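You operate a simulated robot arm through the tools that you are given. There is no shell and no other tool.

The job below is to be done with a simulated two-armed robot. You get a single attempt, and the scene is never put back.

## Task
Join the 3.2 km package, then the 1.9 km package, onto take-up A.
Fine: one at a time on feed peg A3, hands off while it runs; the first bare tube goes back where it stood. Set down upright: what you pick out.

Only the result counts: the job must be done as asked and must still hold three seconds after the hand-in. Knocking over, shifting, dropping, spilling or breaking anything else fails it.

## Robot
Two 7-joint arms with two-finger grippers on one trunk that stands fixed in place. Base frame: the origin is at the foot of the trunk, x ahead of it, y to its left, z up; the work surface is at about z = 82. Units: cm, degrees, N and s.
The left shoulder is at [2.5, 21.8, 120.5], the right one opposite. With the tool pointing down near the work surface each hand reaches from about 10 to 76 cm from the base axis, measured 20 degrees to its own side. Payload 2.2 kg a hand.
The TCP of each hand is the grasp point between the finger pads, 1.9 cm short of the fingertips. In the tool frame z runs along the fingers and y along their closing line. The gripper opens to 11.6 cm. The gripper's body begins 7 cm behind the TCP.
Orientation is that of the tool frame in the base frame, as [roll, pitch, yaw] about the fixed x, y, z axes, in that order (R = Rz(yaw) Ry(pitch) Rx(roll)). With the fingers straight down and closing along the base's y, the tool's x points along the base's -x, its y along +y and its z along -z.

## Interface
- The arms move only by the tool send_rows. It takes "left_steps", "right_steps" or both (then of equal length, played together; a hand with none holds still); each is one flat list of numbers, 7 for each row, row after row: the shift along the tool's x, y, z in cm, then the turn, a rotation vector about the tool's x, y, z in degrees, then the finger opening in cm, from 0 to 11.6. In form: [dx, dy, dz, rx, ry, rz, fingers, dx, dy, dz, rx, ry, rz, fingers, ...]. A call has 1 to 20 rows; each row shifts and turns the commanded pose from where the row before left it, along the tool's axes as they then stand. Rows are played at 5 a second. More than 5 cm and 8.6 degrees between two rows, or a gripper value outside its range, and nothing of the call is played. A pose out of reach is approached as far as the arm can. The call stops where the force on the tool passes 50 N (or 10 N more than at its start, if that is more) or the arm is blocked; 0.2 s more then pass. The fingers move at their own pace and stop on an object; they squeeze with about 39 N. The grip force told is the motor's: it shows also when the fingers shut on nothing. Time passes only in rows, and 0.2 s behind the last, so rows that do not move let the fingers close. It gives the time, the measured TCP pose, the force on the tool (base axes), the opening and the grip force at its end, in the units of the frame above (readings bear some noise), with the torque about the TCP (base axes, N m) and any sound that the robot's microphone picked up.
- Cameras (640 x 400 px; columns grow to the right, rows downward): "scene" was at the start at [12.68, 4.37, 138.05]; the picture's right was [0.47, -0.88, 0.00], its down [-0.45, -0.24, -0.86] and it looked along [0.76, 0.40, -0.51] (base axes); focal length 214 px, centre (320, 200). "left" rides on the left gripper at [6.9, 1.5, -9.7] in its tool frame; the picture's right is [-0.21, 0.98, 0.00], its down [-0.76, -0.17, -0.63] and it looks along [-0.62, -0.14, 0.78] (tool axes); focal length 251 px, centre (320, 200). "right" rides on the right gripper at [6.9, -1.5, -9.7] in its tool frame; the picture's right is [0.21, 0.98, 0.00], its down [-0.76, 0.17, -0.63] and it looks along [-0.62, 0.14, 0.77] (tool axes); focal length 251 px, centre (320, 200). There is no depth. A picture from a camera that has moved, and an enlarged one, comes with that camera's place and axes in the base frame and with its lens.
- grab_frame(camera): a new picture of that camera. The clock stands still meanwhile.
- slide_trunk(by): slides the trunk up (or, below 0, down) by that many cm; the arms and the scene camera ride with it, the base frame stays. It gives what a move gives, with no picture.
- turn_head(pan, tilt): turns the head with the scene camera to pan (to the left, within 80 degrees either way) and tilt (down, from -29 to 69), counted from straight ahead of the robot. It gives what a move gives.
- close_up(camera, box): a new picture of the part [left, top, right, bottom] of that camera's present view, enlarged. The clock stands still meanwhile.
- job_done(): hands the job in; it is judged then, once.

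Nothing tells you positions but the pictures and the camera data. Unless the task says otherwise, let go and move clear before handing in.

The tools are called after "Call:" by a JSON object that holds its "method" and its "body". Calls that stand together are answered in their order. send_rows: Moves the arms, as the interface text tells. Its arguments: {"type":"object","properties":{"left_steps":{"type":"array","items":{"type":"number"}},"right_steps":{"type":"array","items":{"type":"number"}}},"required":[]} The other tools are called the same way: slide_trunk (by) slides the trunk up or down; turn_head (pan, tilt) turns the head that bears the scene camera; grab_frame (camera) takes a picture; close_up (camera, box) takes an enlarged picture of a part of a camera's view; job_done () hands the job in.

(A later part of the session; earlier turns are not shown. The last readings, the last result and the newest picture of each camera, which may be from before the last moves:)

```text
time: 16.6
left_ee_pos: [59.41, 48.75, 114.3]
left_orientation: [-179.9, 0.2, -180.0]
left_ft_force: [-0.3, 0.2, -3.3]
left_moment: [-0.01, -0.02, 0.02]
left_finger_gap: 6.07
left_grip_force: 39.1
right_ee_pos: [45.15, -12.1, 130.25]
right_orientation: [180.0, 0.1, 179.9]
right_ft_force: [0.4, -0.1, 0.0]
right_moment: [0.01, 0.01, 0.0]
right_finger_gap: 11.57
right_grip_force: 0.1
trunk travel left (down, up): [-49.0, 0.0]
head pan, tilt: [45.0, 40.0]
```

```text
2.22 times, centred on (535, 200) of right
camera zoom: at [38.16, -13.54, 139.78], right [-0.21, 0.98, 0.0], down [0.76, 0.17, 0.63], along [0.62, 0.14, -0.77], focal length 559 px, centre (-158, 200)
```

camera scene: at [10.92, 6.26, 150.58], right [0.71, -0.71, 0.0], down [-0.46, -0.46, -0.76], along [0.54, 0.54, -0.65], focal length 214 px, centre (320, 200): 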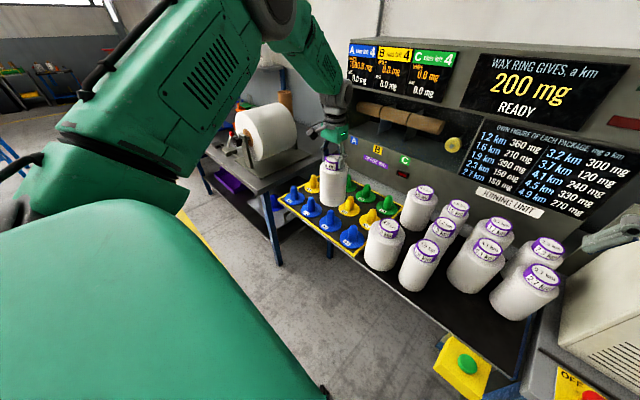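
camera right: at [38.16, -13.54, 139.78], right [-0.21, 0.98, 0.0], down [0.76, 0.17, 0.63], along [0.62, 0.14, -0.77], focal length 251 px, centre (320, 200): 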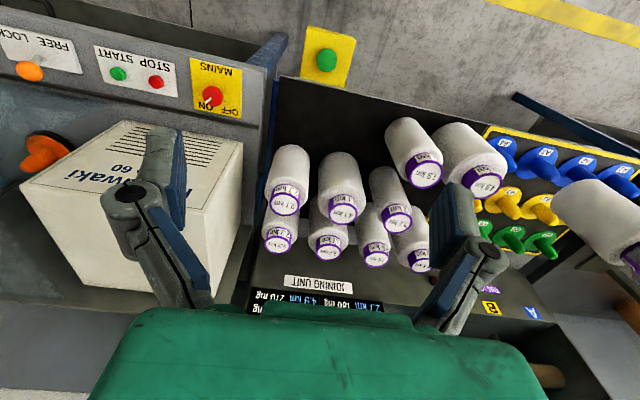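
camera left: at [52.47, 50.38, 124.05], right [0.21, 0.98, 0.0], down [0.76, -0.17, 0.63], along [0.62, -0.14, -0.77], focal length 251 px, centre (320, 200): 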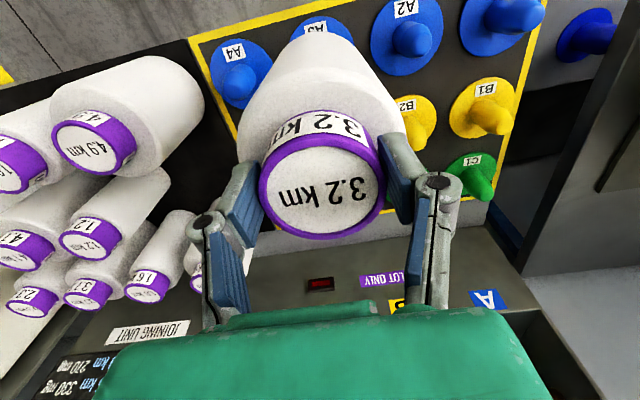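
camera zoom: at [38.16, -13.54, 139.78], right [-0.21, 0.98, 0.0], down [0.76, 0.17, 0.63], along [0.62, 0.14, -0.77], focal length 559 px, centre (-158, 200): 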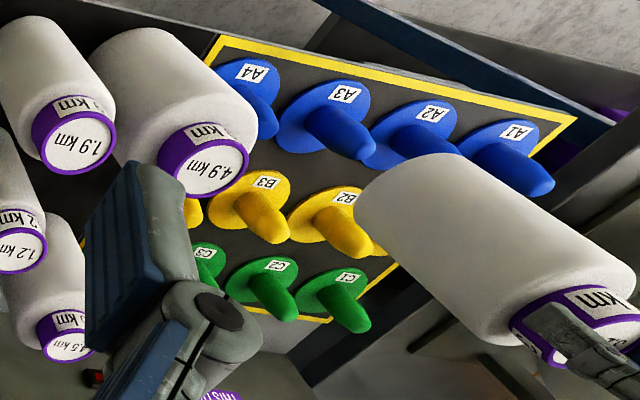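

My estimates of A3 cluster around (59.5, 48.85), and the hand is at (59.45, 48.74). I'll check that the package hangs concentric and vertical with closer zooms.

Call:
{"method": "close_up", "body": {"camera": "scene", "box": [305, 140, 375, 220]}}

Call:
{"method": "turn_head", "body": {"pan": 38, "tilt": 36}}

Call:
{"method": "close_up", "body": {"camera": "scene", "box": [250, 130, 370, 250]}}

```text
5.00 times, centred on (340, 180) of scene
camera zoom: at [10.92, 6.26, 150.58], right [0.71, -0.71, 0.0], down [-0.46, -0.46, -0.76], along [0.54, 0.54, -0.65], focal length 1072 px, centre (220, 300)
```

zoom: 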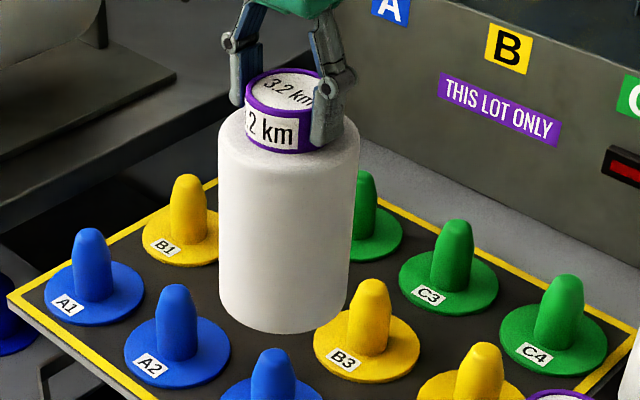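

```text
time: 17.3
left_ee_pos: [59.37, 48.83, 114.31]
left_orientation: [-179.9, 0.2, 179.9]
left_ft_force: [0.5, 0.7, -3.5]
left_moment: [-0.03, -0.01, 0.0]
left_finger_gap: 6.06
left_grip_force: 39.0
right_ee_pos: [45.11, -12.08, 130.26]
right_orientation: [180.0, 0.1, -180.0]
right_ft_force: [0.0, -1.3, -0.5]
right_moment: [-0.02, -0.03, 0.03]
right_finger_gap: 11.6
right_grip_force: 0.1
trunk travel left (down, up): [-49.0, 0.0]
head pan, tilt: [38.0, 36.0]
```

```text
3.33 times, centred on (310, 190) of scene
camera zoom: at [11.81, 5.65, 151.18], right [0.62, -0.79, 0.0], down [-0.47, -0.36, -0.81], along [0.63, 0.5, -0.59], focal length 715 px, centre (353, 233)
```

zoom: 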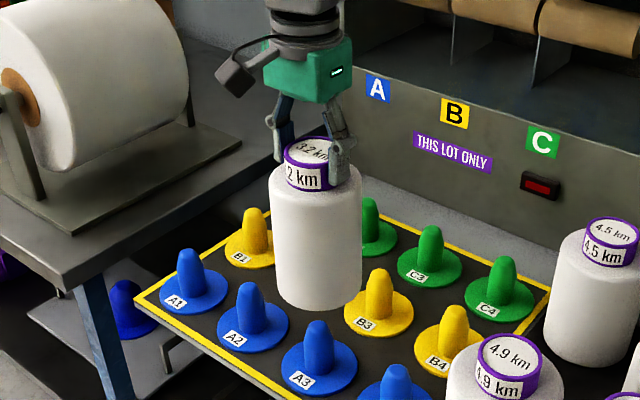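

The package hangs straight; relative to it, peg A3 appears about 0.3 cm further left (+y). I'll correct by that and lower until the bottom is about 1 cm above the peg tip, then re-inspect.

Call:
{"method": "send_rows", "body": {"left_steps": [0.1, 0.3, 1, 0, 0, 0, 4, 0, 0, 1, 0, 0, 0, 4, 0, 0, 1, 0, 0, 0, 4, 0, 0, 1, 0, 0, 0, 4, 0, 0, 0, 0, 0, 0, 4]}}

Call:
{"method": "close_up", "body": {"camera": "scene", "box": [250, 130, 370, 250]}}

Call:
{"method": "grab_frame", "body": {"camera": "left"}}

Call:
{"method": "close_up", "body": {"camera": "right", "box": [480, 110, 640, 290]}}

```text
time: 18.5
left_ee_pos: [59.48, 49.2, 110.39]
left_orientation: [-179.9, 0.1, -180.0]
left_ft_force: [-0.5, 0.1, -2.8]
left_moment: [-0.01, 0.07, 0.04]
left_finger_gap: 6.04
left_grip_force: 38.8
right_ee_pos: [45.06, -12.16, 130.16]
right_orientation: [-180.0, 0.0, 180.0]
right_ft_force: [-0.1, 0.1, 0.7]
right_moment: [0.06, 0.0, -0.01]
right_finger_gap: 11.57
right_grip_force: 0.0
trunk travel left (down, up): [-49.0, 0.0]
head pan, tilt: [38.0, 36.0]
```

```text
3.33 times, centred on (310, 190) of scene
camera zoom: at [11.83, 5.67, 151.18], right [0.62, -0.79, 0.0], down [-0.47, -0.36, -0.81], along [0.63, 0.5, -0.59], focal length 715 px, centre (353, 233)
```

zoom: 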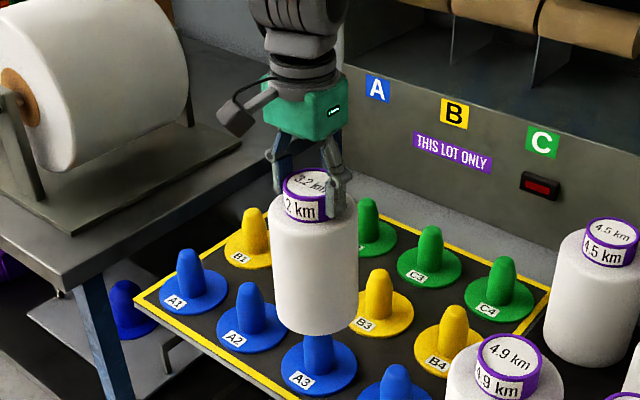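

```text
taken
camera left: at [52.45, 50.79, 119.98], right [0.21, 0.98, 0.0], down [0.76, -0.17, 0.63], along [0.62, -0.14, -0.77], focal length 251 px, centre (320, 200)
```

left: 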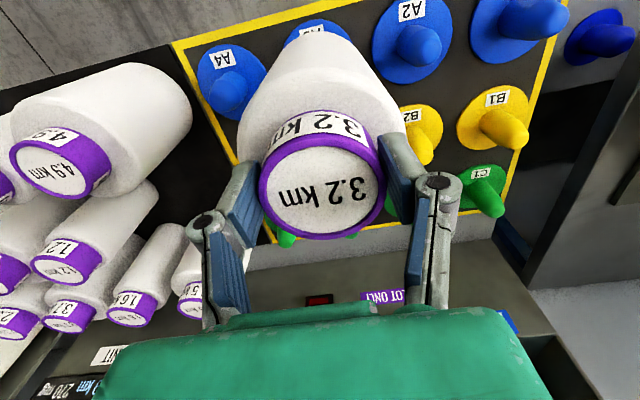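

```text
2.22 times, centred on (560, 200) of right
camera zoom: at [38.18, -13.55, 139.78], right [-0.21, 0.98, 0.0], down [0.76, 0.17, 0.63], along [0.62, 0.14, -0.77], focal length 559 px, centre (-213, 200)
```

zoom: 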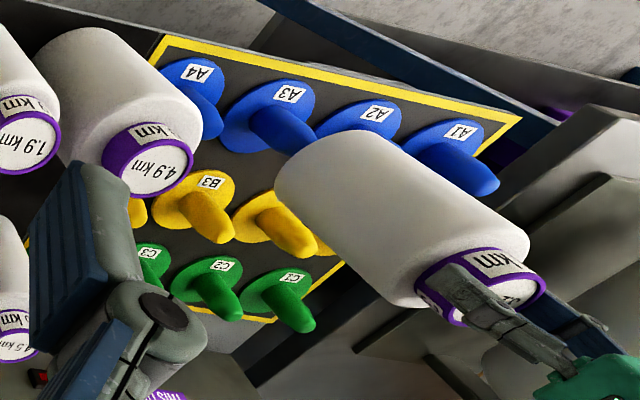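

Getting close; I'll zoom in on the gap between the package bottom and peg A3 to judge alignment.

Call:
{"method": "close_up", "body": {"camera": "scene", "box": [285, 180, 335, 250]}}

Call:
{"method": "turn_head", "body": {"pan": 60, "tilt": 36}}

Call:
{"method": "grab_frame", "body": {"camera": "scene"}}

```text
5.71 times, centred on (310, 215) of scene
camera zoom: at [11.83, 5.67, 151.18], right [0.62, -0.79, 0.0], down [-0.47, -0.36, -0.81], along [0.63, 0.5, -0.59], focal length 1226 px, centre (377, 114)
```

zoom: 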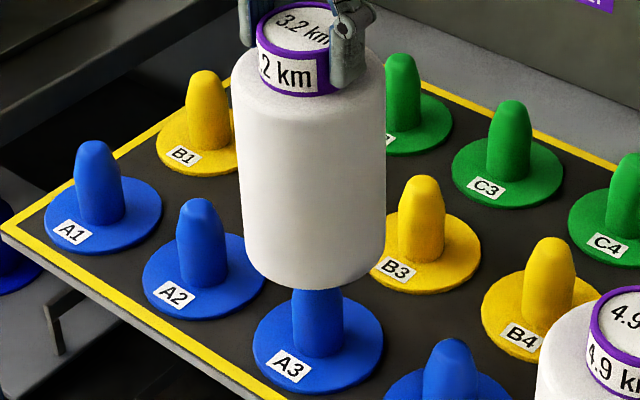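

```text
time: 19.4
left_ee_pos: [59.27, 49.27, 110.2]
left_orientation: [180.0, 0.1, -180.0]
left_ft_force: [-0.4, 0.1, -4.5]
left_moment: [0.02, 0.02, 0.06]
left_finger_gap: 6.05
left_grip_force: 38.6
right_ee_pos: [45.19, -12.06, 130.21]
right_orientation: [-180.0, 0.1, -180.0]
right_ft_force: [0.1, 0.6, 0.0]
right_moment: [0.03, -0.01, -0.02]
right_finger_gap: 11.61
right_grip_force: 0.0
trunk travel left (down, up): [-49.0, 0.0]
head pan, tilt: [60.0, 36.0]
```

```text
taken
camera scene: at [9.31, 7.85, 151.18], right [0.87, -0.5, 0.0], down [-0.3, -0.51, -0.81], along [0.4, 0.7, -0.59], focal length 214 px, centre (320, 200)
```

scene: 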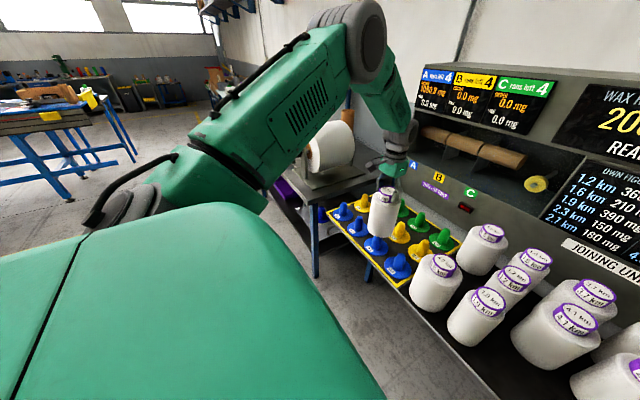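

From that view the package and peg are aligned within about 0.1 cm sideways. Checking from the second viewpoint and from a lower right-hand view too.

Call:
{"method": "close_up", "body": {"camera": "scene", "box": [345, 180, 425, 280]}}

Call:
{"method": "close_up", "body": {"camera": "left", "box": [230, 10, 410, 130]}}

```text
4.00 times, centred on (385, 230) of scene
camera zoom: at [9.31, 7.85, 151.18], right [0.87, -0.5, 0.0], down [-0.3, -0.51, -0.81], along [0.4, 0.7, -0.59], focal length 858 px, centre (60, 80)
```

zoom: 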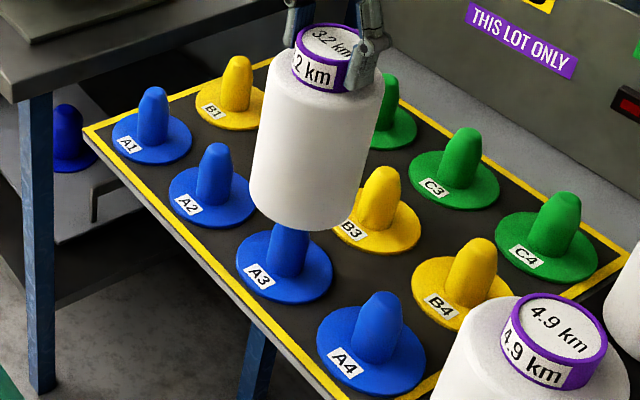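

```text
3.33 times, centred on (320, 70) of left
camera zoom: at [52.45, 50.79, 119.99], right [0.21, 0.98, 0.0], down [0.76, -0.17, 0.63], along [0.62, -0.14, -0.77], focal length 838 px, centre (320, 633)
```

zoom: 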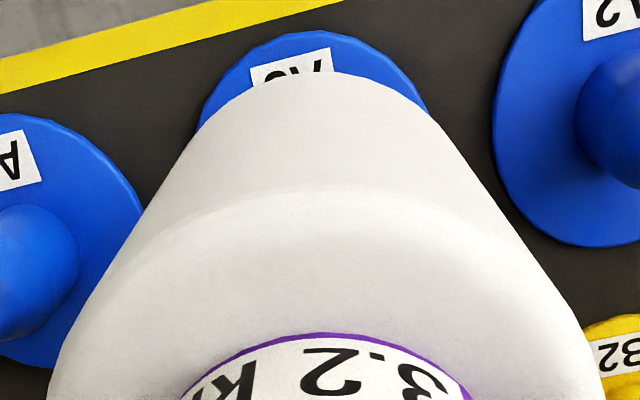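

The two viewpoints disagree slightly, so I'll zoom further to measure silhouettes more exactly.

Call:
{"method": "close_up", "body": {"camera": "scene", "box": [363, 180, 413, 260]}}

Call:
{"method": "turn_head", "body": {"pan": 40, "tilt": 38}}

Call:
{"method": "close_up", "body": {"camera": "scene", "box": [290, 160, 340, 240]}}

```text
5.00 times, centred on (388, 220) of scene
camera zoom: at [9.31, 7.85, 151.18], right [0.87, -0.5, 0.0], down [-0.3, -0.51, -0.81], along [0.4, 0.7, -0.59], focal length 1072 px, centre (-20, 100)
```

zoom: 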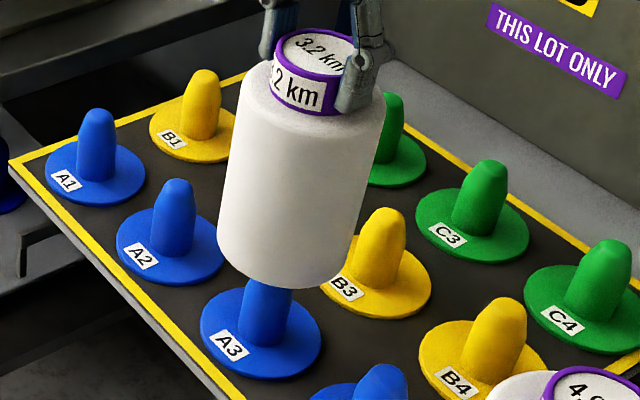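

```text
time: 20.2
left_ee_pos: [59.28, 49.28, 110.31]
left_orientation: [-180.0, 0.2, 180.0]
left_ft_force: [0.5, -0.1, -4.1]
left_moment: [0.0, 0.01, 0.0]
left_finger_gap: 6.09
left_grip_force: 39.2
right_ee_pos: [45.16, -12.1, 130.14]
right_orientation: [-179.9, 0.1, -180.0]
right_ft_force: [0.7, -0.2, -0.1]
right_moment: [-0.01, -0.02, -0.02]
right_finger_gap: 11.63
right_grip_force: 0.0
trunk travel left (down, up): [-49.0, 0.0]
head pan, tilt: [40.0, 38.0]
```

```text
5.00 times, centred on (315, 200) of scene
camera zoom: at [11.53, 5.83, 150.87], right [0.64, -0.77, 0.0], down [-0.47, -0.4, -0.78], along [0.6, 0.51, -0.62], focal length 1072 px, centre (345, 200)
```

zoom: 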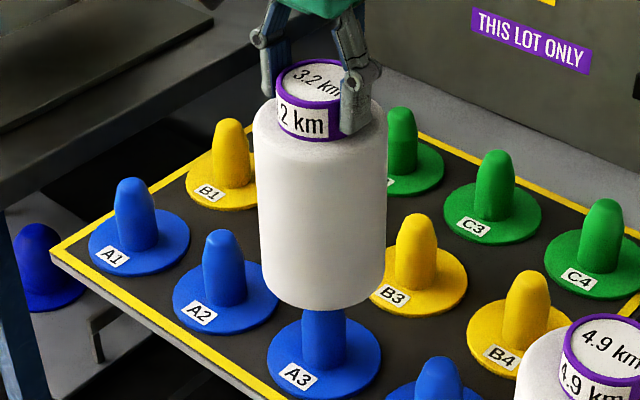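

Combining the views, the package should shift by about (-0.25, -0.25) to sit over the peg. The peg tip is narrow (≈2.6 cm) so the remaining error is tolerable; I'll lower in small steps watching the forces.

Call:
{"method": "send_rows", "body": {"left_steps": [0.22, -0.22, 0, 0, 0, 0, 4, 0, 0, 0.7, 0, 0, 0, 4, 0, 0, 0.7, 0, 0, 0, 4, 0, 0, 0.7, 0, 0, 0, 4, 0, 0, 0, 0, 0, 0, 4]}}

Call:
{"method": "send_rows", "body": {"left_steps": [0, 0, 0.5, 0, 0, 0, 4, 0, 0, 0.5, 0, 0, 0, 4, 0, 0, 0, 0, 0, 0, 4]}}

Call:
{"method": "close_up", "body": {"camera": "scene", "box": [290, 160, 340, 240]}}

Call:
{"method": "close_up", "body": {"camera": "left", "box": [230, 10, 410, 130]}}

```text
time: 21.4
left_ee_pos: [58.98, 48.94, 108.16]
left_orientation: [-180.0, 0.0, 180.0]
left_ft_force: [-0.6, 0.1, -3.9]
left_moment: [-0.01, 0.02, 0.0]
left_finger_gap: 6.06
left_grip_force: 38.5
right_ee_pos: [45.04, -12.13, 130.33]
right_orientation: [-180.0, 0.2, -179.9]
right_ft_force: [0.2, 0.5, -0.4]
right_moment: [0.02, 0.0, 0.02]
right_finger_gap: 11.61
right_grip_force: 0.1
trunk travel left (down, up): [-49.0, 0.0]
head pan, tilt: [40.0, 38.0]
```

```text
time: 22.2
left_ee_pos: [59.06, 48.97, 107.25]
left_orientation: [180.0, 0.0, 180.0]
left_ft_force: [-0.1, 0.0, -4.5]
left_moment: [-0.02, -0.02, 0.0]
left_finger_gap: 6.07
left_grip_force: 38.9
right_ee_pos: [45.08, -12.02, 130.15]
right_orientation: [180.0, 0.1, 179.9]
right_ft_force: [0.8, 0.2, 0.6]
right_moment: [-0.02, 0.0, -0.01]
right_finger_gap: 11.6
right_grip_force: 0.2
trunk travel left (down, up): [-49.0, 0.0]
head pan, tilt: [40.0, 38.0]
```

```text
5.00 times, centred on (315, 200) of scene
camera zoom: at [11.53, 5.82, 150.88], right [0.64, -0.77, 0.0], down [-0.48, -0.4, -0.78], along [0.6, 0.5, -0.62], focal length 1072 px, centre (345, 200)
```

zoom: 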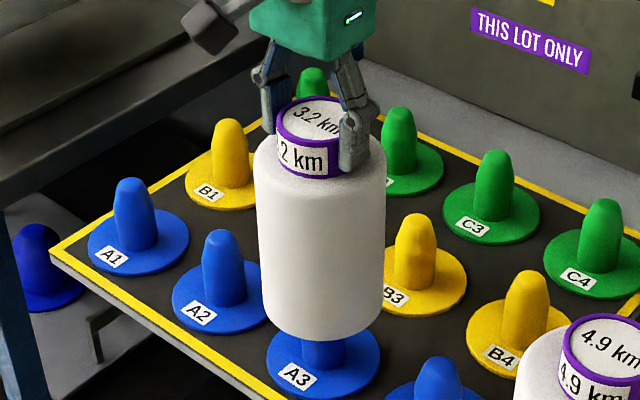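

```text
3.33 times, centred on (320, 70) of left
camera zoom: at [52.15, 50.57, 116.99], right [0.21, 0.98, 0.0], down [0.76, -0.17, 0.63], along [0.62, -0.14, -0.77], focal length 838 px, centre (320, 633)
```

zoom: 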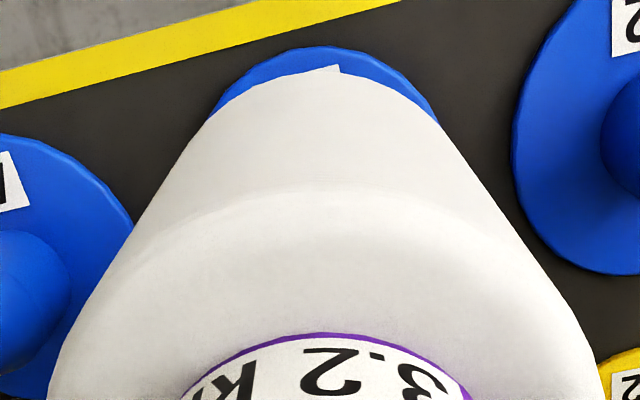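

The bottom is already about 1.5 cm below the peg tip with no contact force, so the peg is entering the bore. Continuing downward gently.

Call:
{"method": "send_rows", "body": {"left_steps": [0, 0, 0.5, 0, 0, 0, 4, 0, 0, 0.5, 0, 0, 0, 4, 0, 0, 0.5, 0, 0, 0, 4, 0, 0, 0.5, 0, 0, 0, 4, 0, 0, 0, 0, 0, 0, 4]}}

Call:
{"method": "send_rows", "body": {"left_steps": [0, 0, 0.5, 0, 0, 0, 4, 0, 0, 0.5, 0, 0, 0, 4, 0, 0, 0, 0, 0, 0, 4]}}

Call:
{"method": "send_rows", "body": {"left_steps": [0, 0, 0, 0, 0, 0, 4]}}

Call:
{"method": "close_up", "body": {"camera": "scene", "box": [290, 160, 340, 240]}}

```text
time: 23.4
left_ee_pos: [58.92, 48.92, 105.17]
left_orientation: [-179.9, 0.1, -179.9]
left_ft_force: [-0.1, -0.1, -3.6]
left_moment: [-0.01, 0.07, 0.0]
left_finger_gap: 6.04
left_grip_force: 38.6
right_ee_pos: [45.12, -12.08, 130.22]
right_orientation: [-179.9, 0.1, -180.0]
right_ft_force: [0.2, -0.6, 0.0]
right_moment: [-0.01, 0.0, 0.0]
right_finger_gap: 11.62
right_grip_force: 0.1
trunk travel left (down, up): [-49.0, 0.0]
head pan, tilt: [40.0, 38.0]
```

```text
time: 24.2
left_ee_pos: [59.04, 49.0, 104.12]
left_orientation: [180.0, 0.1, 180.0]
left_ft_force: [0.1, -0.4, -3.9]
left_moment: [0.01, 0.0, -0.01]
left_finger_gap: 6.08
left_grip_force: 39.1
right_ee_pos: [45.11, -12.17, 130.31]
right_orientation: [-180.0, 0.1, 180.0]
right_ft_force: [-0.7, -0.1, 0.7]
right_moment: [0.0, -0.03, 0.01]
right_finger_gap: 11.59
right_grip_force: 0.1
trunk travel left (down, up): [-49.0, 0.0]
head pan, tilt: [40.0, 38.0]
```

```text
time: 24.6
left_ee_pos: [58.98, 49.11, 104.25]
left_orientation: [-180.0, 0.1, -179.9]
left_ft_force: [0.0, 0.1, -4.7]
left_moment: [0.0, 0.02, -0.03]
left_finger_gap: 6.06
left_grip_force: 39.1
right_ee_pos: [45.13, -11.98, 130.3]
right_orientation: [-179.9, 0.1, 180.0]
right_ft_force: [0.5, -0.6, 0.1]
right_moment: [0.0, 0.01, -0.01]
right_finger_gap: 11.58
right_grip_force: 0.1
trunk travel left (down, up): [-49.0, 0.0]
head pan, tilt: [40.0, 38.0]
```

```text
5.00 times, centred on (315, 200) of scene
camera zoom: at [11.55, 5.82, 150.87], right [0.64, -0.77, 0.0], down [-0.48, -0.4, -0.78], along [0.6, 0.5, -0.62], focal length 1072 px, centre (345, 200)
```

zoom: 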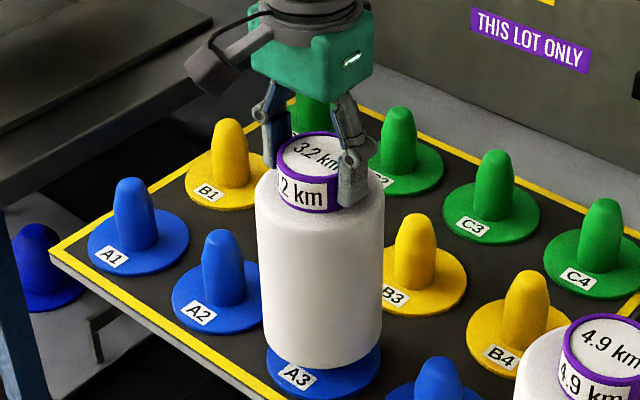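

Still free, bottom at about 85.8. I'll go down in 0.4 cm steps until it rests on the disc.

Call:
{"method": "send_rows", "body": {"left_steps": [0, 0, 0.4, 0, 0, 0, 4, 0, 0, 0.4, 0, 0, 0, 4, 0, 0, 0.4, 0, 0, 0, 4, 0, 0, 0.4, 0, 0, 0, 4, 0, 0, 0, 0, 0, 0, 4]}}

Call:
{"method": "send_rows", "body": {"left_steps": [0, 0, 0.2, 0, 0, 0, 4, 0, 0, 0.2, 0, 0, 0, 4, 0, 0, 0, 0, 0, 0, 4]}}

```text
time: 25.8
left_ee_pos: [59.09, 48.97, 102.54]
left_orientation: [-180.0, 0.0, -180.0]
left_ft_force: [-0.7, -0.7, -4.1]
left_moment: [-0.01, 0.03, 0.02]
left_finger_gap: 6.08
left_grip_force: 39.4
right_ee_pos: [45.04, -12.01, 130.21]
right_orientation: [180.0, 0.2, -180.0]
right_ft_force: [0.2, -0.8, 1.3]
right_moment: [-0.02, 0.0, 0.02]
right_finger_gap: 11.6
right_grip_force: 0.1
trunk travel left (down, up): [-49.0, 0.0]
head pan, tilt: [40.0, 38.0]
```

```text
time: 26.6
left_ee_pos: [58.98, 49.02, 102.28]
left_orientation: [-180.0, 0.1, 179.9]
left_ft_force: [0.4, 0.1, -3.8]
left_moment: [0.02, 0.01, 0.04]
left_finger_gap: 6.04
left_grip_force: 39.0
right_ee_pos: [45.11, -12.11, 130.2]
right_orientation: [-180.0, 0.1, -180.0]
right_ft_force: [-0.4, 0.4, 0.5]
right_moment: [0.0, 0.0, -0.01]
right_finger_gap: 11.61
right_grip_force: 0.1
trunk travel left (down, up): [-49.0, 0.0]
head pan, tilt: [40.0, 38.0]
```

Call:
{"method": "send_rows", "body": {"left_steps": [0, 0, 0.2, 0, 0, 0, 4, 0, 0, 0.2, 0, 0, 0, 4, 0, 0, 0, 0, 0, 0, 4]}}

Call:
{"method": "send_rows", "body": {"left_steps": [0, 0, 0.2, 0, 0, 0, 4, 0, 0, 0, 0, 0, 0, 4]}}

Call:
{"method": "close_up", "body": {"camera": "scene", "box": [290, 160, 340, 240]}}

```text
time: 27.4
left_ee_pos: [58.97, 49.06, 101.78]
left_orientation: [180.0, 0.2, 180.0]
left_ft_force: [-0.1, -0.1, -3.3]
left_moment: [0.0, 0.05, 0.01]
left_finger_gap: 6.06
left_grip_force: 39.0
right_ee_pos: [45.18, -12.03, 130.19]
right_orientation: [-180.0, 0.1, 180.0]
right_ft_force: [1.0, 0.3, 0.4]
right_moment: [0.03, -0.01, -0.02]
right_finger_gap: 11.62
right_grip_force: 0.1
trunk travel left (down, up): [-49.0, 0.0]
head pan, tilt: [40.0, 38.0]
```

```text
time: 28.0
left_ee_pos: [59.02, 49.16, 101.62]
left_orientation: [-180.0, 0.0, -179.9]
left_ft_force: [-0.7, 0.4, -3.9]
left_moment: [0.02, 0.06, 0.0]
left_finger_gap: 6.06
left_grip_force: 38.7
right_ee_pos: [45.1, -12.05, 130.19]
right_orientation: [179.9, 0.1, -180.0]
right_ft_force: [0.2, 0.0, -0.4]
right_moment: [0.03, 0.02, -0.01]
right_finger_gap: 11.58
right_grip_force: 0.0
trunk travel left (down, up): [-49.0, 0.0]
head pan, tilt: [40.0, 38.0]
```

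```text
5.00 times, centred on (315, 200) of scene
camera zoom: at [11.55, 5.82, 150.87], right [0.64, -0.77, 0.0], down [-0.48, -0.4, -0.78], along [0.6, 0.5, -0.62], focal length 1072 px, centre (345, 200)
```

zoom: 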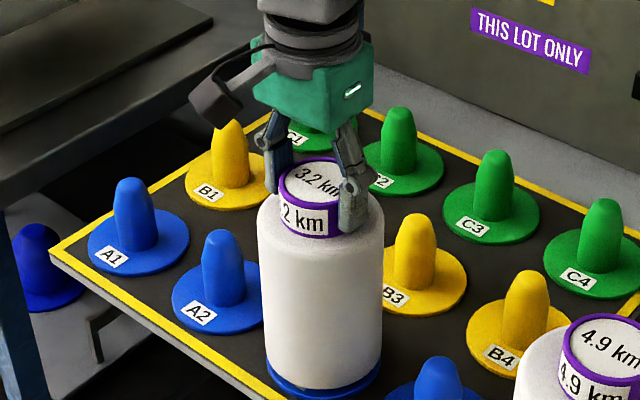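

Nearly down. Two more small steps with force checks.

Call:
{"method": "send_rows", "body": {"left_steps": [0, 0, 0.2, 0, 0, 0, 4, 0, 0, 0, 0, 0, 0, 4]}}

Call:
{"method": "send_rows", "body": {"left_steps": [0, 0, 0.2, 0, 0, 0, 4, 0, 0, 0, 0, 0, 0, 4]}}

Call:
{"method": "send_rows", "body": {"left_steps": [0, 0, 0.2, 0, 0, 0, 4, 0, 0, 0, 0, 0, 0, 4]}}

```text
time: 28.6
left_ee_pos: [59.04, 48.97, 101.4]
left_orientation: [180.0, 0.1, 180.0]
left_ft_force: [0.1, 0.4, -3.9]
left_moment: [0.0, 0.02, 0.0]
left_finger_gap: 6.07
left_grip_force: 39.1
right_ee_pos: [45.11, -12.06, 130.16]
right_orientation: [180.0, 0.1, 180.0]
right_ft_force: [0.1, 0.1, 0.5]
right_moment: [0.0, -0.01, 0.03]
right_finger_gap: 11.6
right_grip_force: 0.0
trunk travel left (down, up): [-49.0, 0.0]
head pan, tilt: [40.0, 38.0]
```

```text
time: 29.2
left_ee_pos: [59.06, 49.04, 101.24]
left_orientation: [-180.0, 0.1, -179.9]
left_ft_force: [-0.5, 0.4, -3.6]
left_moment: [0.01, 0.0, 0.0]
left_finger_gap: 6.06
left_grip_force: 38.7
right_ee_pos: [45.15, -12.0, 130.27]
right_orientation: [180.0, 0.1, 179.9]
right_ft_force: [-0.1, 0.3, -0.5]
right_moment: [0.01, -0.02, 0.01]
right_finger_gap: 11.62
right_grip_force: 0.0
trunk travel left (down, up): [-49.0, 0.0]
head pan, tilt: [40.0, 38.0]
```

```text
time: 29.8
left_ee_pos: [59.1, 49.05, 101.08]
left_orientation: [-180.0, 0.1, -179.9]
left_ft_force: [-0.4, 0.8, -2.7]
left_moment: [0.02, 0.05, 0.03]
left_finger_gap: 6.02
left_grip_force: 39.2
right_ee_pos: [45.09, -12.04, 130.16]
right_orientation: [-180.0, 0.1, -180.0]
right_ft_force: [0.4, 0.0, -0.3]
right_moment: [-0.02, -0.02, 0.0]
right_finger_gap: 11.59
right_grip_force: 0.0
trunk travel left (down, up): [-49.0, 0.0]
head pan, tilt: [40.0, 38.0]
```

Call:
{"method": "send_rows", "body": {"left_steps": [0, 0, 0.1, 0, 0, 0, 4, 0, 0, 0, 0, 0, 0, 4]}}

Call:
{"method": "send_rows", "body": {"left_steps": [0, 0, 0.1, 0, 0, 0, 4, 0, 0, 0, 0, 0, 0, 4]}}

Call:
{"method": "send_rows", "body": {"left_steps": [0, 0, 0.1, 0, 0, 0, 4, 0, 0, 0, 0, 0, 0, 4]}}

```text
time: 30.4
left_ee_pos: [59.18, 49.05, 100.88]
left_orientation: [-180.0, 0.1, 180.0]
left_ft_force: [0.1, -0.2, -3.3]
left_moment: [0.01, -0.01, -0.01]
left_finger_gap: 6.07
left_grip_force: 39.0
right_ee_pos: [45.19, -12.13, 130.3]
right_orientation: [-180.0, 0.2, -180.0]
right_ft_force: [-0.7, -0.5, 0.0]
right_moment: [0.01, -0.02, 0.0]
right_finger_gap: 11.58
right_grip_force: 0.1
trunk travel left (down, up): [-49.0, 0.0]
head pan, tilt: [40.0, 38.0]
```

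```text
time: 31.0
left_ee_pos: [59.07, 49.0, 100.93]
left_orientation: [-179.9, 0.1, -179.9]
left_ft_force: [-2.8, 0.8, -0.1]
left_moment: [0.1, 0.28, 0.02]
left_finger_gap: 6.06
left_grip_force: 39.3
right_ee_pos: [45.04, -12.17, 130.37]
right_orientation: [-180.0, 0.1, 180.0]
right_ft_force: [-0.3, -0.1, 0.5]
right_moment: [0.03, -0.03, 0.0]
right_finger_gap: 11.61
right_grip_force: 0.0
trunk travel left (down, up): [-49.0, 0.0]
head pan, tilt: [40.0, 38.0]
```

```text
time: 31.6
left_ee_pos: [59.1, 49.02, 100.91]
left_orientation: [180.0, 0.2, -180.0]
left_ft_force: [-1.4, 1.7, 7.2]
left_moment: [0.57, 0.38, 0.03]
left_finger_gap: 6.06
left_grip_force: 38.6
right_ee_pos: [45.01, -12.11, 130.38]
right_orientation: [-179.9, 0.2, 179.9]
right_ft_force: [-0.5, 0.9, -0.3]
right_moment: [0.01, 0.01, -0.02]
right_finger_gap: 11.59
right_grip_force: 0.0
trunk travel left (down, up): [-49.0, 0.0]
head pan, tilt: [40.0, 38.0]
```

It rests on the disc (contact at TCP z≈100.9, force turned upward). I'll relieve the push, open, and rise clear.

Call:
{"method": "send_rows", "body": {"left_steps": [0, 0, -0.15, 0, 0, 0, 4, 0, 0, 0, 0, 0, 0, 6.6, 0, 0, 0, 0, 0, 0, 9, 0, 0, 0, 0, 0, 0, 9, 0, 0, -1, 0, 0, 0, 9, 0, 0, -2, 0, 0, 0, 9, 0, 0, -3, 0, 0, 0, 9, 0, 0, -3, 0, 0, 0, 9]}}

Call:
{"method": "close_up", "body": {"camera": "scene", "box": [280, 140, 360, 250]}}

Call:
{"method": "grab_frame", "body": {"camera": "left"}}

```text
time: 33.4
left_ee_pos: [58.83, 49.03, 109.89]
left_orientation: [180.0, 0.1, -180.0]
left_ft_force: [0.2, 0.3, -0.4]
left_moment: [-0.02, -0.01, 0.0]
left_finger_gap: 9.03
left_grip_force: 0.0
right_ee_pos: [44.99, -12.16, 130.19]
right_orientation: [-180.0, 0.2, 180.0]
right_ft_force: [0.2, -0.5, -0.1]
right_moment: [0.01, 0.0, 0.0]
right_finger_gap: 11.59
right_grip_force: 0.0
trunk travel left (down, up): [-49.0, 0.0]
head pan, tilt: [40.0, 38.0]
```

```text
3.64 times, centred on (320, 195) of scene
camera zoom: at [11.37, 5.68, 150.9], right [0.64, -0.77, 0.0], down [-0.47, -0.4, -0.79], along [0.6, 0.51, -0.62], focal length 780 px, centre (320, 218)
```

zoom: 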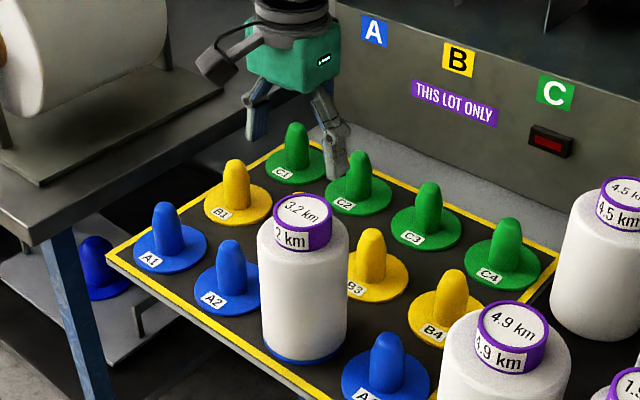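

```text
taken
camera left: at [51.9, 50.6, 119.58], right [0.21, 0.98, 0.0], down [0.76, -0.17, 0.63], along [0.62, -0.14, -0.77], focal length 251 px, centre (320, 200)
```

left: 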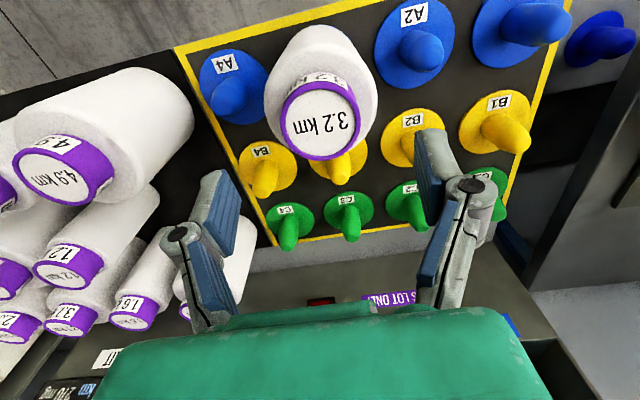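

The 3.2 km package stands upright on A3. I'll withdraw the left hand up and back, and bring the closed right hand above the green button to measure it.

Call:
{"method": "send_rows", "body": {"left_steps": [1, 0, -2, 0, 0, 0, 9, 2.5, 0.5, -2, 0, 0, 0, 9, 3, 0.5, -2, 0, 0, 0, 9, 3, 0.5, -2, 0, 0, 0, 9, 3, 0.5, -1, 0, 0, 0, 9, 2, 0, 0, 0, 0, 0, 9, 0, 0, 0, 0, 0, 0, 9], "right_steps": [-0.2, 0.3, 4, 0, 0, 0, 6, -0.2, 0.3, 4, 0, 0, 0, 2, -0.2, 0.3, 4, 0, 0, 0, 0, -0.2, 0.3, 4, 0, 0, 0, 0, -0.2, 0.3, 4, 0, 0, 0, 0, -0.2, 0.3, 4, 0, 0, 0, 0, -0.2, 0.3, 4, 0, 0, 0, 0]}}

Call:
{"method": "grab_frame", "body": {"camera": "right"}}

Call:
{"method": "turn_head", "body": {"pan": 0, "tilt": 50}}

Call:
{"method": "grab_frame", "body": {"camera": "scene"}}

```text
time: 35.0
left_ee_pos: [44.68, 51.09, 118.86]
left_orientation: [-180.0, 0.0, -180.0]
left_ft_force: [0.8, 0.2, -0.2]
left_moment: [0.01, 0.01, -0.01]
left_finger_gap: 9.03
left_grip_force: 0.1
right_ee_pos: [46.82, -9.87, 102.01]
right_orientation: [-180.0, 0.0, 180.0]
right_ft_force: [-0.2, 0.6, 0.0]
right_moment: [-0.02, 0.03, 0.01]
right_finger_gap: 0.03
right_grip_force: 28.1
trunk travel left (down, up): [-49.0, 0.0]
head pan, tilt: [40.0, 38.0]
```

```text
taken
camera right: at [39.84, -11.4, 111.58], right [-0.21, 0.98, 0.0], down [0.76, 0.17, 0.63], along [0.62, 0.14, -0.77], focal length 251 px, centre (320, 200)
```

right: 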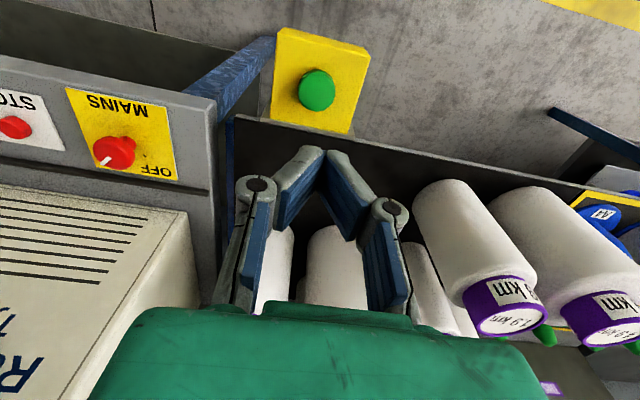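

```text
time: 36.1
left_ee_pos: [44.41, 51.05, 119.05]
left_orientation: [179.9, 0.1, 180.0]
left_ft_force: [-0.7, 0.3, 0.9]
left_moment: [0.04, 0.0, 0.0]
left_finger_gap: 9.0
left_grip_force: 0.0
right_ee_pos: [46.43, -9.91, 102.22]
right_orientation: [180.0, 0.1, 179.9]
right_ft_force: [-0.2, 0.1, 0.6]
right_moment: [0.01, 0.03, -0.02]
right_finger_gap: 0.0
right_grip_force: 28.7
trunk travel left (down, up): [-49.0, 0.0]
head pan, tilt: [0.0, 50.0]
```

```text
taken
camera scene: at [12.5, 0.25, 149.18], right [0.0, -1.0, 0.0], down [-0.77, 0.0, -0.64], along [0.64, 0.0, -0.77], focal length 214 px, centre (320, 200)
```

scene: 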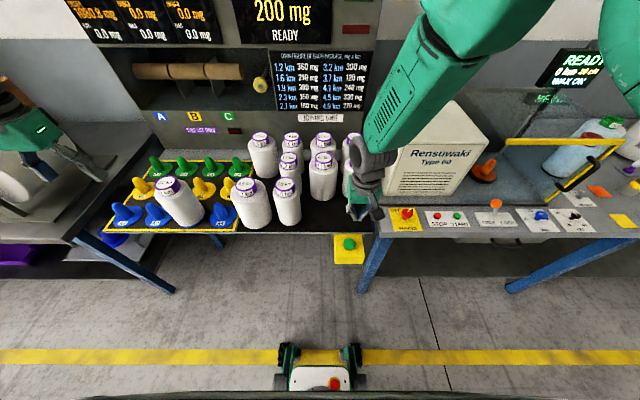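

The button centre is near (48, -10). I'll move over it and descend to just above, then press in small steps.

Call:
{"method": "send_rows", "body": {"right_steps": [-1.0, 0, 3, 0, 0, 0, 0, -0.4, -0.1, 3, 0, 0, 0, 0, 0, 0, 3, 0, 0, 0, 0, 0, 0, 3, 0, 0, 0, 0, 0, 0, 1, 0, 0, 0, 0, 0, 0, 0, 0, 0, 0, 0]}}

Call:
{"method": "grab_frame", "body": {"camera": "right"}}

Call:
{"method": "turn_head", "body": {"pan": 10, "tilt": 42}}

Call:
{"method": "grab_frame", "body": {"camera": "scene"}}

```text
time: 37.5
left_ee_pos: [44.37, 50.99, 118.98]
left_orientation: [180.0, 0.1, -180.0]
left_ft_force: [-0.5, 0.2, 0.9]
left_moment: [-0.05, 0.02, -0.05]
left_finger_gap: 9.0
left_grip_force: 0.0
right_ee_pos: [47.97, -9.84, 89.15]
right_orientation: [-179.9, 0.0, 180.0]
right_ft_force: [-0.7, 0.2, -0.6]
right_moment: [-0.03, -0.02, 0.0]
right_finger_gap: 0.0
right_grip_force: 29.3
trunk travel left (down, up): [-49.0, 0.0]
head pan, tilt: [0.0, 50.0]
```

```text
taken
camera right: at [41.09, -11.43, 98.75], right [-0.21, 0.98, 0.0], down [0.75, 0.17, 0.63], along [0.62, 0.14, -0.77], focal length 251 px, centre (320, 200)
```

right: 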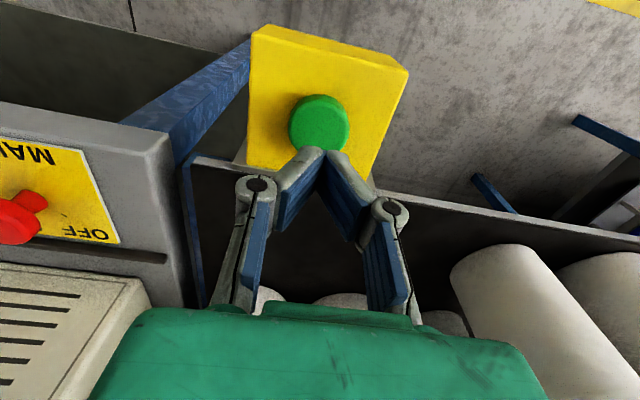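

```text
time: 38.2
left_ee_pos: [44.42, 51.07, 119.07]
left_orientation: [-180.0, 0.1, 180.0]
left_ft_force: [0.1, 0.8, 0.4]
left_moment: [0.02, 0.02, 0.0]
left_finger_gap: 8.99
left_grip_force: 0.2
right_ee_pos: [48.03, -9.98, 89.13]
right_orientation: [-180.0, 0.1, 179.9]
right_ft_force: [0.0, -0.3, 0.4]
right_moment: [0.0, -0.01, -0.02]
right_finger_gap: 0.0
right_grip_force: 28.0
trunk travel left (down, up): [-49.0, 0.0]
head pan, tilt: [10.0, 42.0]
```

```text
taken
camera scene: at [13.08, 1.73, 150.29], right [0.17, -0.98, 0.0], down [-0.66, -0.12, -0.74], along [0.73, 0.13, -0.67], focal length 214 px, centre (320, 200)
```

scene: 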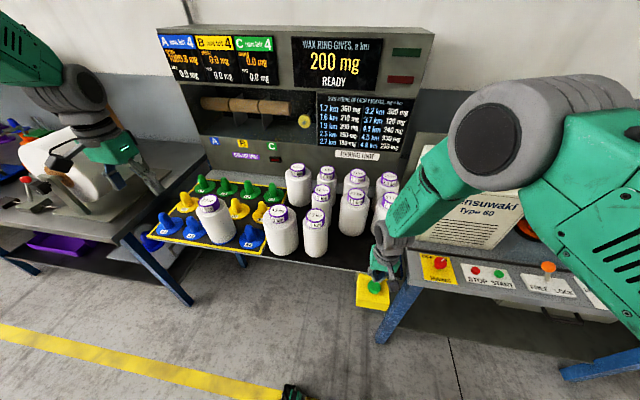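

The button top is at about (48.2, -9.9, 81). Descending straight down with force monitoring.

Call:
{"method": "send_rows", "body": {"right_steps": [-0.15, 0, 1.2, 0, 0, 0, 0, 0, 0, 1.2, 0, 0, 0, 0, 0, 0, 1.2, 0, 0, 0, 0, 0, 0, 0.6, 0, 0, 0, 0, 0, 0, 0, 0, 0, 0, 0]}}

Call:
{"method": "close_up", "body": {"camera": "scene", "box": [330, 230, 430, 320]}}

Call:
{"method": "close_up", "body": {"camera": "right", "box": [200, 20, 440, 200]}}

```text
time: 39.4
left_ee_pos: [44.32, 51.0, 118.99]
left_orientation: [179.9, 0.1, -179.9]
left_ft_force: [0.7, 0.1, -0.6]
left_moment: [0.01, 0.0, 0.03]
left_finger_gap: 9.02
left_grip_force: 0.0
right_ee_pos: [47.93, -10.02, 85.05]
right_orientation: [-180.0, 0.1, 180.0]
right_ft_force: [0.8, -1.0, 0.0]
right_moment: [-0.01, -0.02, 0.01]
right_finger_gap: 0.58
right_grip_force: 28.2
trunk travel left (down, up): [-49.0, 0.0]
head pan, tilt: [10.0, 42.0]
```

```text
4.44 times, centred on (380, 275) of scene
camera zoom: at [13.06, 1.73, 150.3], right [0.17, -0.98, 0.0], down [-0.66, -0.12, -0.74], along [0.73, 0.13, -0.67], focal length 953 px, centre (53, -133)
```

zoom: 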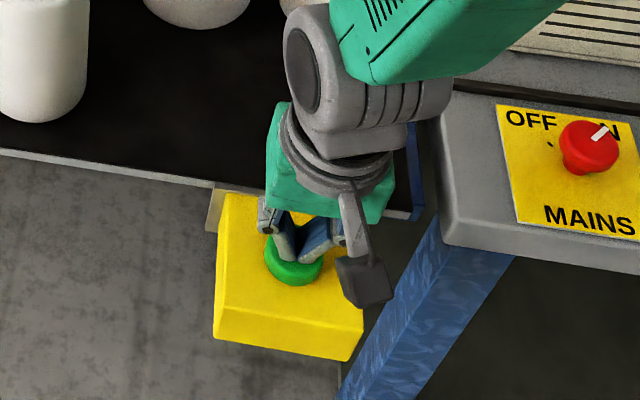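

```text
2.22 times, centred on (320, 110) of right
camera zoom: at [41.21, -11.5, 94.57], right [-0.21, 0.98, 0.0], down [0.76, 0.17, 0.63], along [0.62, 0.14, -0.77], focal length 559 px, centre (320, 400)
```

zoom: 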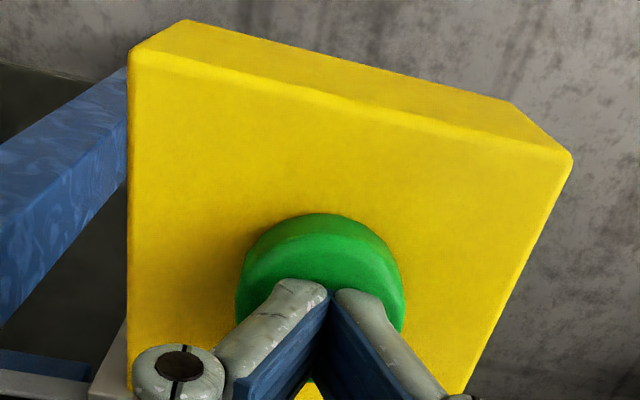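

The fingertips seem to be at the button already (gap reads 0.58). I'll check the display before pressing further.

Call:
{"method": "close_up", "body": {"camera": "scene", "box": [150, 20, 430, 170]}}

Call:
{"method": "close_up", "body": {"camera": "scene", "box": [130, 160, 290, 270]}}

```text
2.29 times, centred on (290, 95) of scene
camera zoom: at [13.06, 1.73, 150.3], right [0.17, -0.98, 0.0], down [-0.66, -0.12, -0.74], along [0.73, 0.13, -0.67], focal length 490 px, centre (389, 440)
```

zoom: 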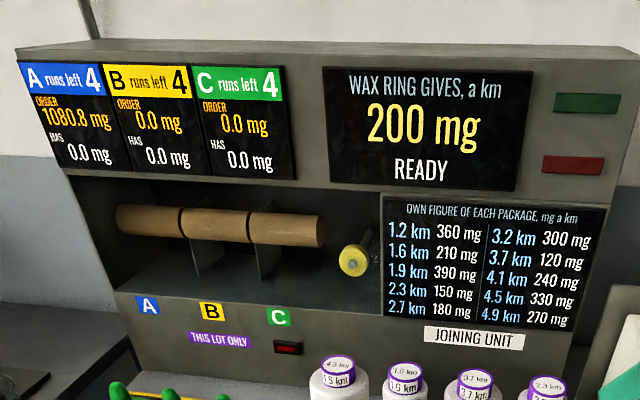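

```text
3.64 times, centred on (210, 215) of scene
camera zoom: at [13.06, 1.73, 150.3], right [0.17, -0.98, 0.0], down [-0.66, -0.12, -0.74], along [0.73, 0.13, -0.67], focal length 780 px, centre (720, 146)
```

zoom: 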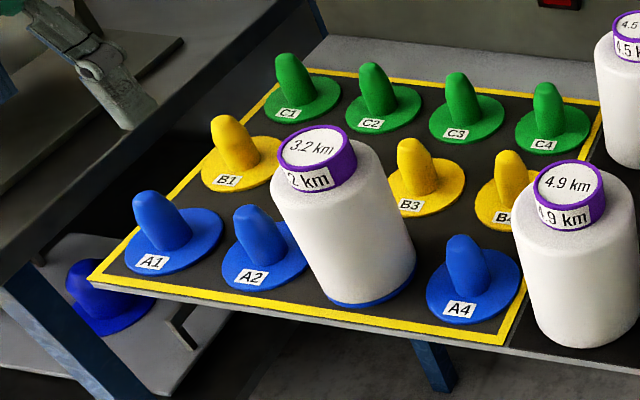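

Still READY, runs left 4. I'll press down in small increments.

Call:
{"method": "send_rows", "body": {"right_steps": [0, 0, 0.3, 0, 0, 0, 0, 0, 0, 0.3, 0, 0, 0, 0]}}

Call:
{"method": "close_up", "body": {"camera": "scene", "box": [150, 20, 430, 170]}}

```text
time: 40.0
left_ee_pos: [44.4, 51.07, 119.16]
left_orientation: [-179.9, 0.0, -180.0]
left_ft_force: [0.1, -0.3, 0.4]
left_moment: [0.0, 0.02, -0.04]
left_finger_gap: 8.99
left_grip_force: 0.1
right_ee_pos: [48.18, -9.97, 84.42]
right_orientation: [-180.0, 0.3, -179.9]
right_ft_force: [-0.7, 0.0, 4.9]
right_moment: [0.0, 0.02, 0.02]
right_finger_gap: 0.57
right_grip_force: 28.5
trunk travel left (down, up): [-49.0, 0.0]
head pan, tilt: [10.0, 42.0]
heard: click
```

```text
2.29 times, centred on (290, 95) of scene
camera zoom: at [12.99, 1.75, 150.31], right [0.17, -0.98, 0.0], down [-0.66, -0.12, -0.74], along [0.73, 0.13, -0.67], focal length 490 px, centre (389, 440)
```

zoom: 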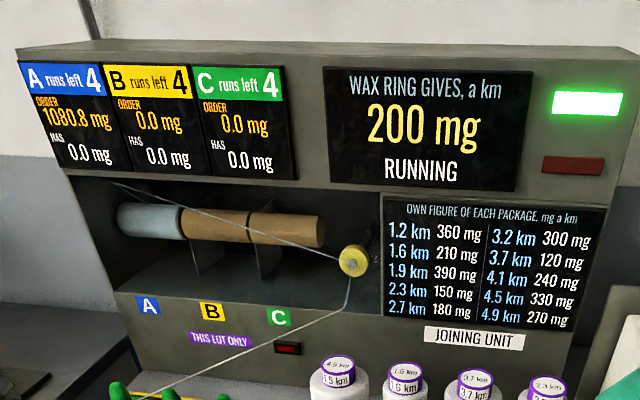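

It clicked and is RUNNING with yarn passing the wax ring to take-up A. I'll lift the right hand off the button and wait with both hands clear.

Call:
{"method": "send_rows", "body": {"right_steps": [0, 0, -1, 0, 0, 0, 0, 0, 0, -3, 0, 0, 0, 0, 0, 0, -3, 0, 0, 0, 0, 0, 0, -3, 0, 0, 0, 0, 0, 0, 0, 0, 0, 0, 0]}}

Call:
{"method": "close_up", "body": {"camera": "scene", "box": [150, 20, 430, 170]}}

Call:
{"method": "close_up", "body": {"camera": "scene", "box": [130, 160, 290, 270]}}

```text
time: 41.2
left_ee_pos: [44.39, 51.05, 119.11]
left_orientation: [180.0, 0.1, -180.0]
left_ft_force: [-0.6, -0.4, 0.0]
left_moment: [0.02, 0.0, -0.01]
left_finger_gap: 9.01
left_grip_force: 0.1
right_ee_pos: [48.28, -10.08, 94.27]
right_orientation: [179.9, 0.1, -180.0]
right_ft_force: [-0.2, 0.2, 0.5]
right_moment: [0.0, 0.0, -0.01]
right_finger_gap: 0.04
right_grip_force: 28.5
trunk travel left (down, up): [-49.0, 0.0]
head pan, tilt: [10.0, 42.0]
```

```text
2.29 times, centred on (290, 95) of scene
camera zoom: at [13.08, 1.72, 150.29], right [0.17, -0.98, 0.0], down [-0.66, -0.12, -0.74], along [0.73, 0.13, -0.67], focal length 490 px, centre (389, 440)
```

zoom: 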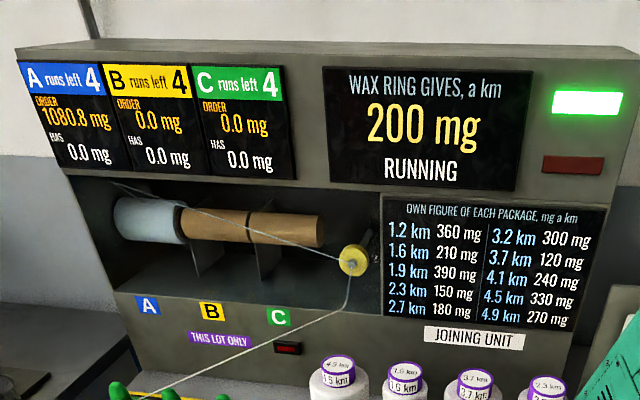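

```text
3.64 times, centred on (210, 215) of scene
camera zoom: at [13.08, 1.72, 150.29], right [0.17, -0.98, 0.0], down [-0.66, -0.12, -0.74], along [0.73, 0.13, -0.67], focal length 780 px, centre (720, 146)
```

zoom: 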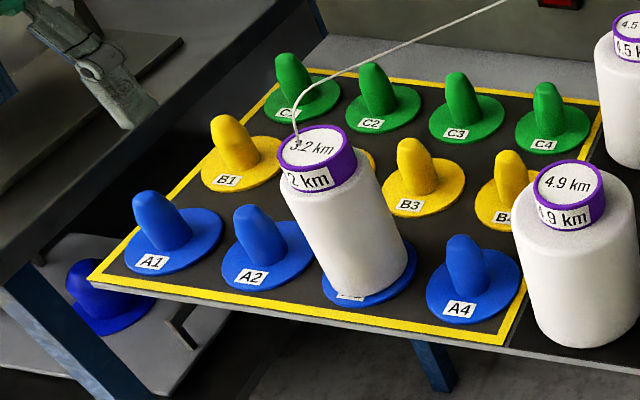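

The yarn draws off properly and the package is shrinking. Waiting with still rows.

Call:
{"method": "send_rows", "body": {"right_steps": [0, 0, 0, 0, 0, 0, 0, 0, 0, 0, 0, 0, 0, 0, 0, 0, 0, 0, 0, 0, 0, 0, 0, 0, 0, 0, 0, 0, 0, 0, 0, 0, 0, 0, 0, 0, 0, 0, 0, 0, 0, 0, 0, 0, 0, 0, 0, 0, 0, 0, 0, 0, 0, 0, 0, 0, 0, 0, 0, 0, 0, 0, 0, 0, 0, 0, 0, 0, 0, 0, 0, 0, 0, 0, 0, 0, 0, 0, 0, 0, 0, 0, 0, 0, 0, 0, 0, 0, 0, 0, 0, 0, 0, 0, 0, 0, 0, 0, 0, 0, 0, 0, 0, 0, 0, 0, 0, 0, 0, 0, 0, 0, 0, 0, 0, 0, 0, 0, 0, 0, 0, 0, 0, 0, 0, 0, 0, 0, 0, 0, 0, 0, 0, 0, 0, 0, 0, 0, 0, 0]}}

Call:
{"method": "close_up", "body": {"camera": "scene", "box": [150, 20, 430, 170]}}

Call:
{"method": "close_up", "body": {"camera": "scene", "box": [130, 160, 290, 270]}}

```text
time: 45.4
left_ee_pos: [44.36, 51.1, 119.07]
left_orientation: [-180.0, 0.0, 180.0]
left_ft_force: [0.3, -0.3, -0.1]
left_moment: [0.02, 0.01, 0.02]
left_finger_gap: 8.99
left_grip_force: 0.0
right_ee_pos: [48.27, -10.06, 94.24]
right_orientation: [179.9, 0.1, -180.0]
right_ft_force: [0.1, -0.4, 0.5]
right_moment: [0.01, 0.03, -0.01]
right_finger_gap: 0.01
right_grip_force: 28.9
trunk travel left (down, up): [-49.0, 0.0]
head pan, tilt: [10.0, 42.0]
```

```text
2.29 times, centred on (290, 95) of scene
camera zoom: at [13.07, 1.73, 150.29], right [0.17, -0.98, 0.0], down [-0.66, -0.12, -0.74], along [0.73, 0.13, -0.67], focal length 490 px, centre (389, 440)
```

zoom: 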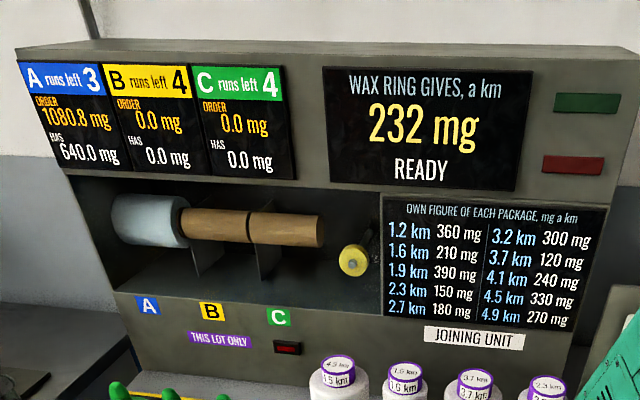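

```text
3.64 times, centred on (210, 215) of scene
camera zoom: at [13.07, 1.73, 150.29], right [0.17, -0.98, 0.0], down [-0.66, -0.12, -0.74], along [0.73, 0.13, -0.67], focal length 780 px, centre (720, 146)
```

zoom: 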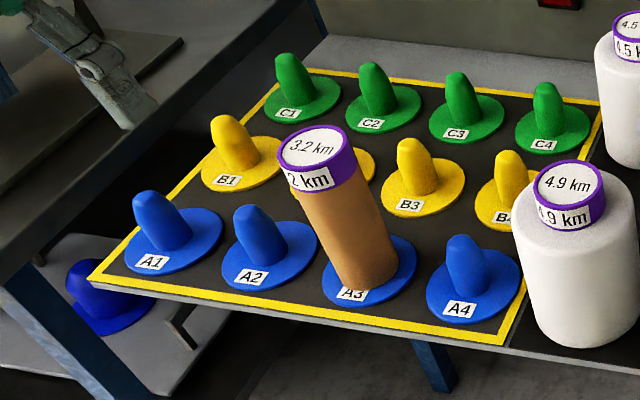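

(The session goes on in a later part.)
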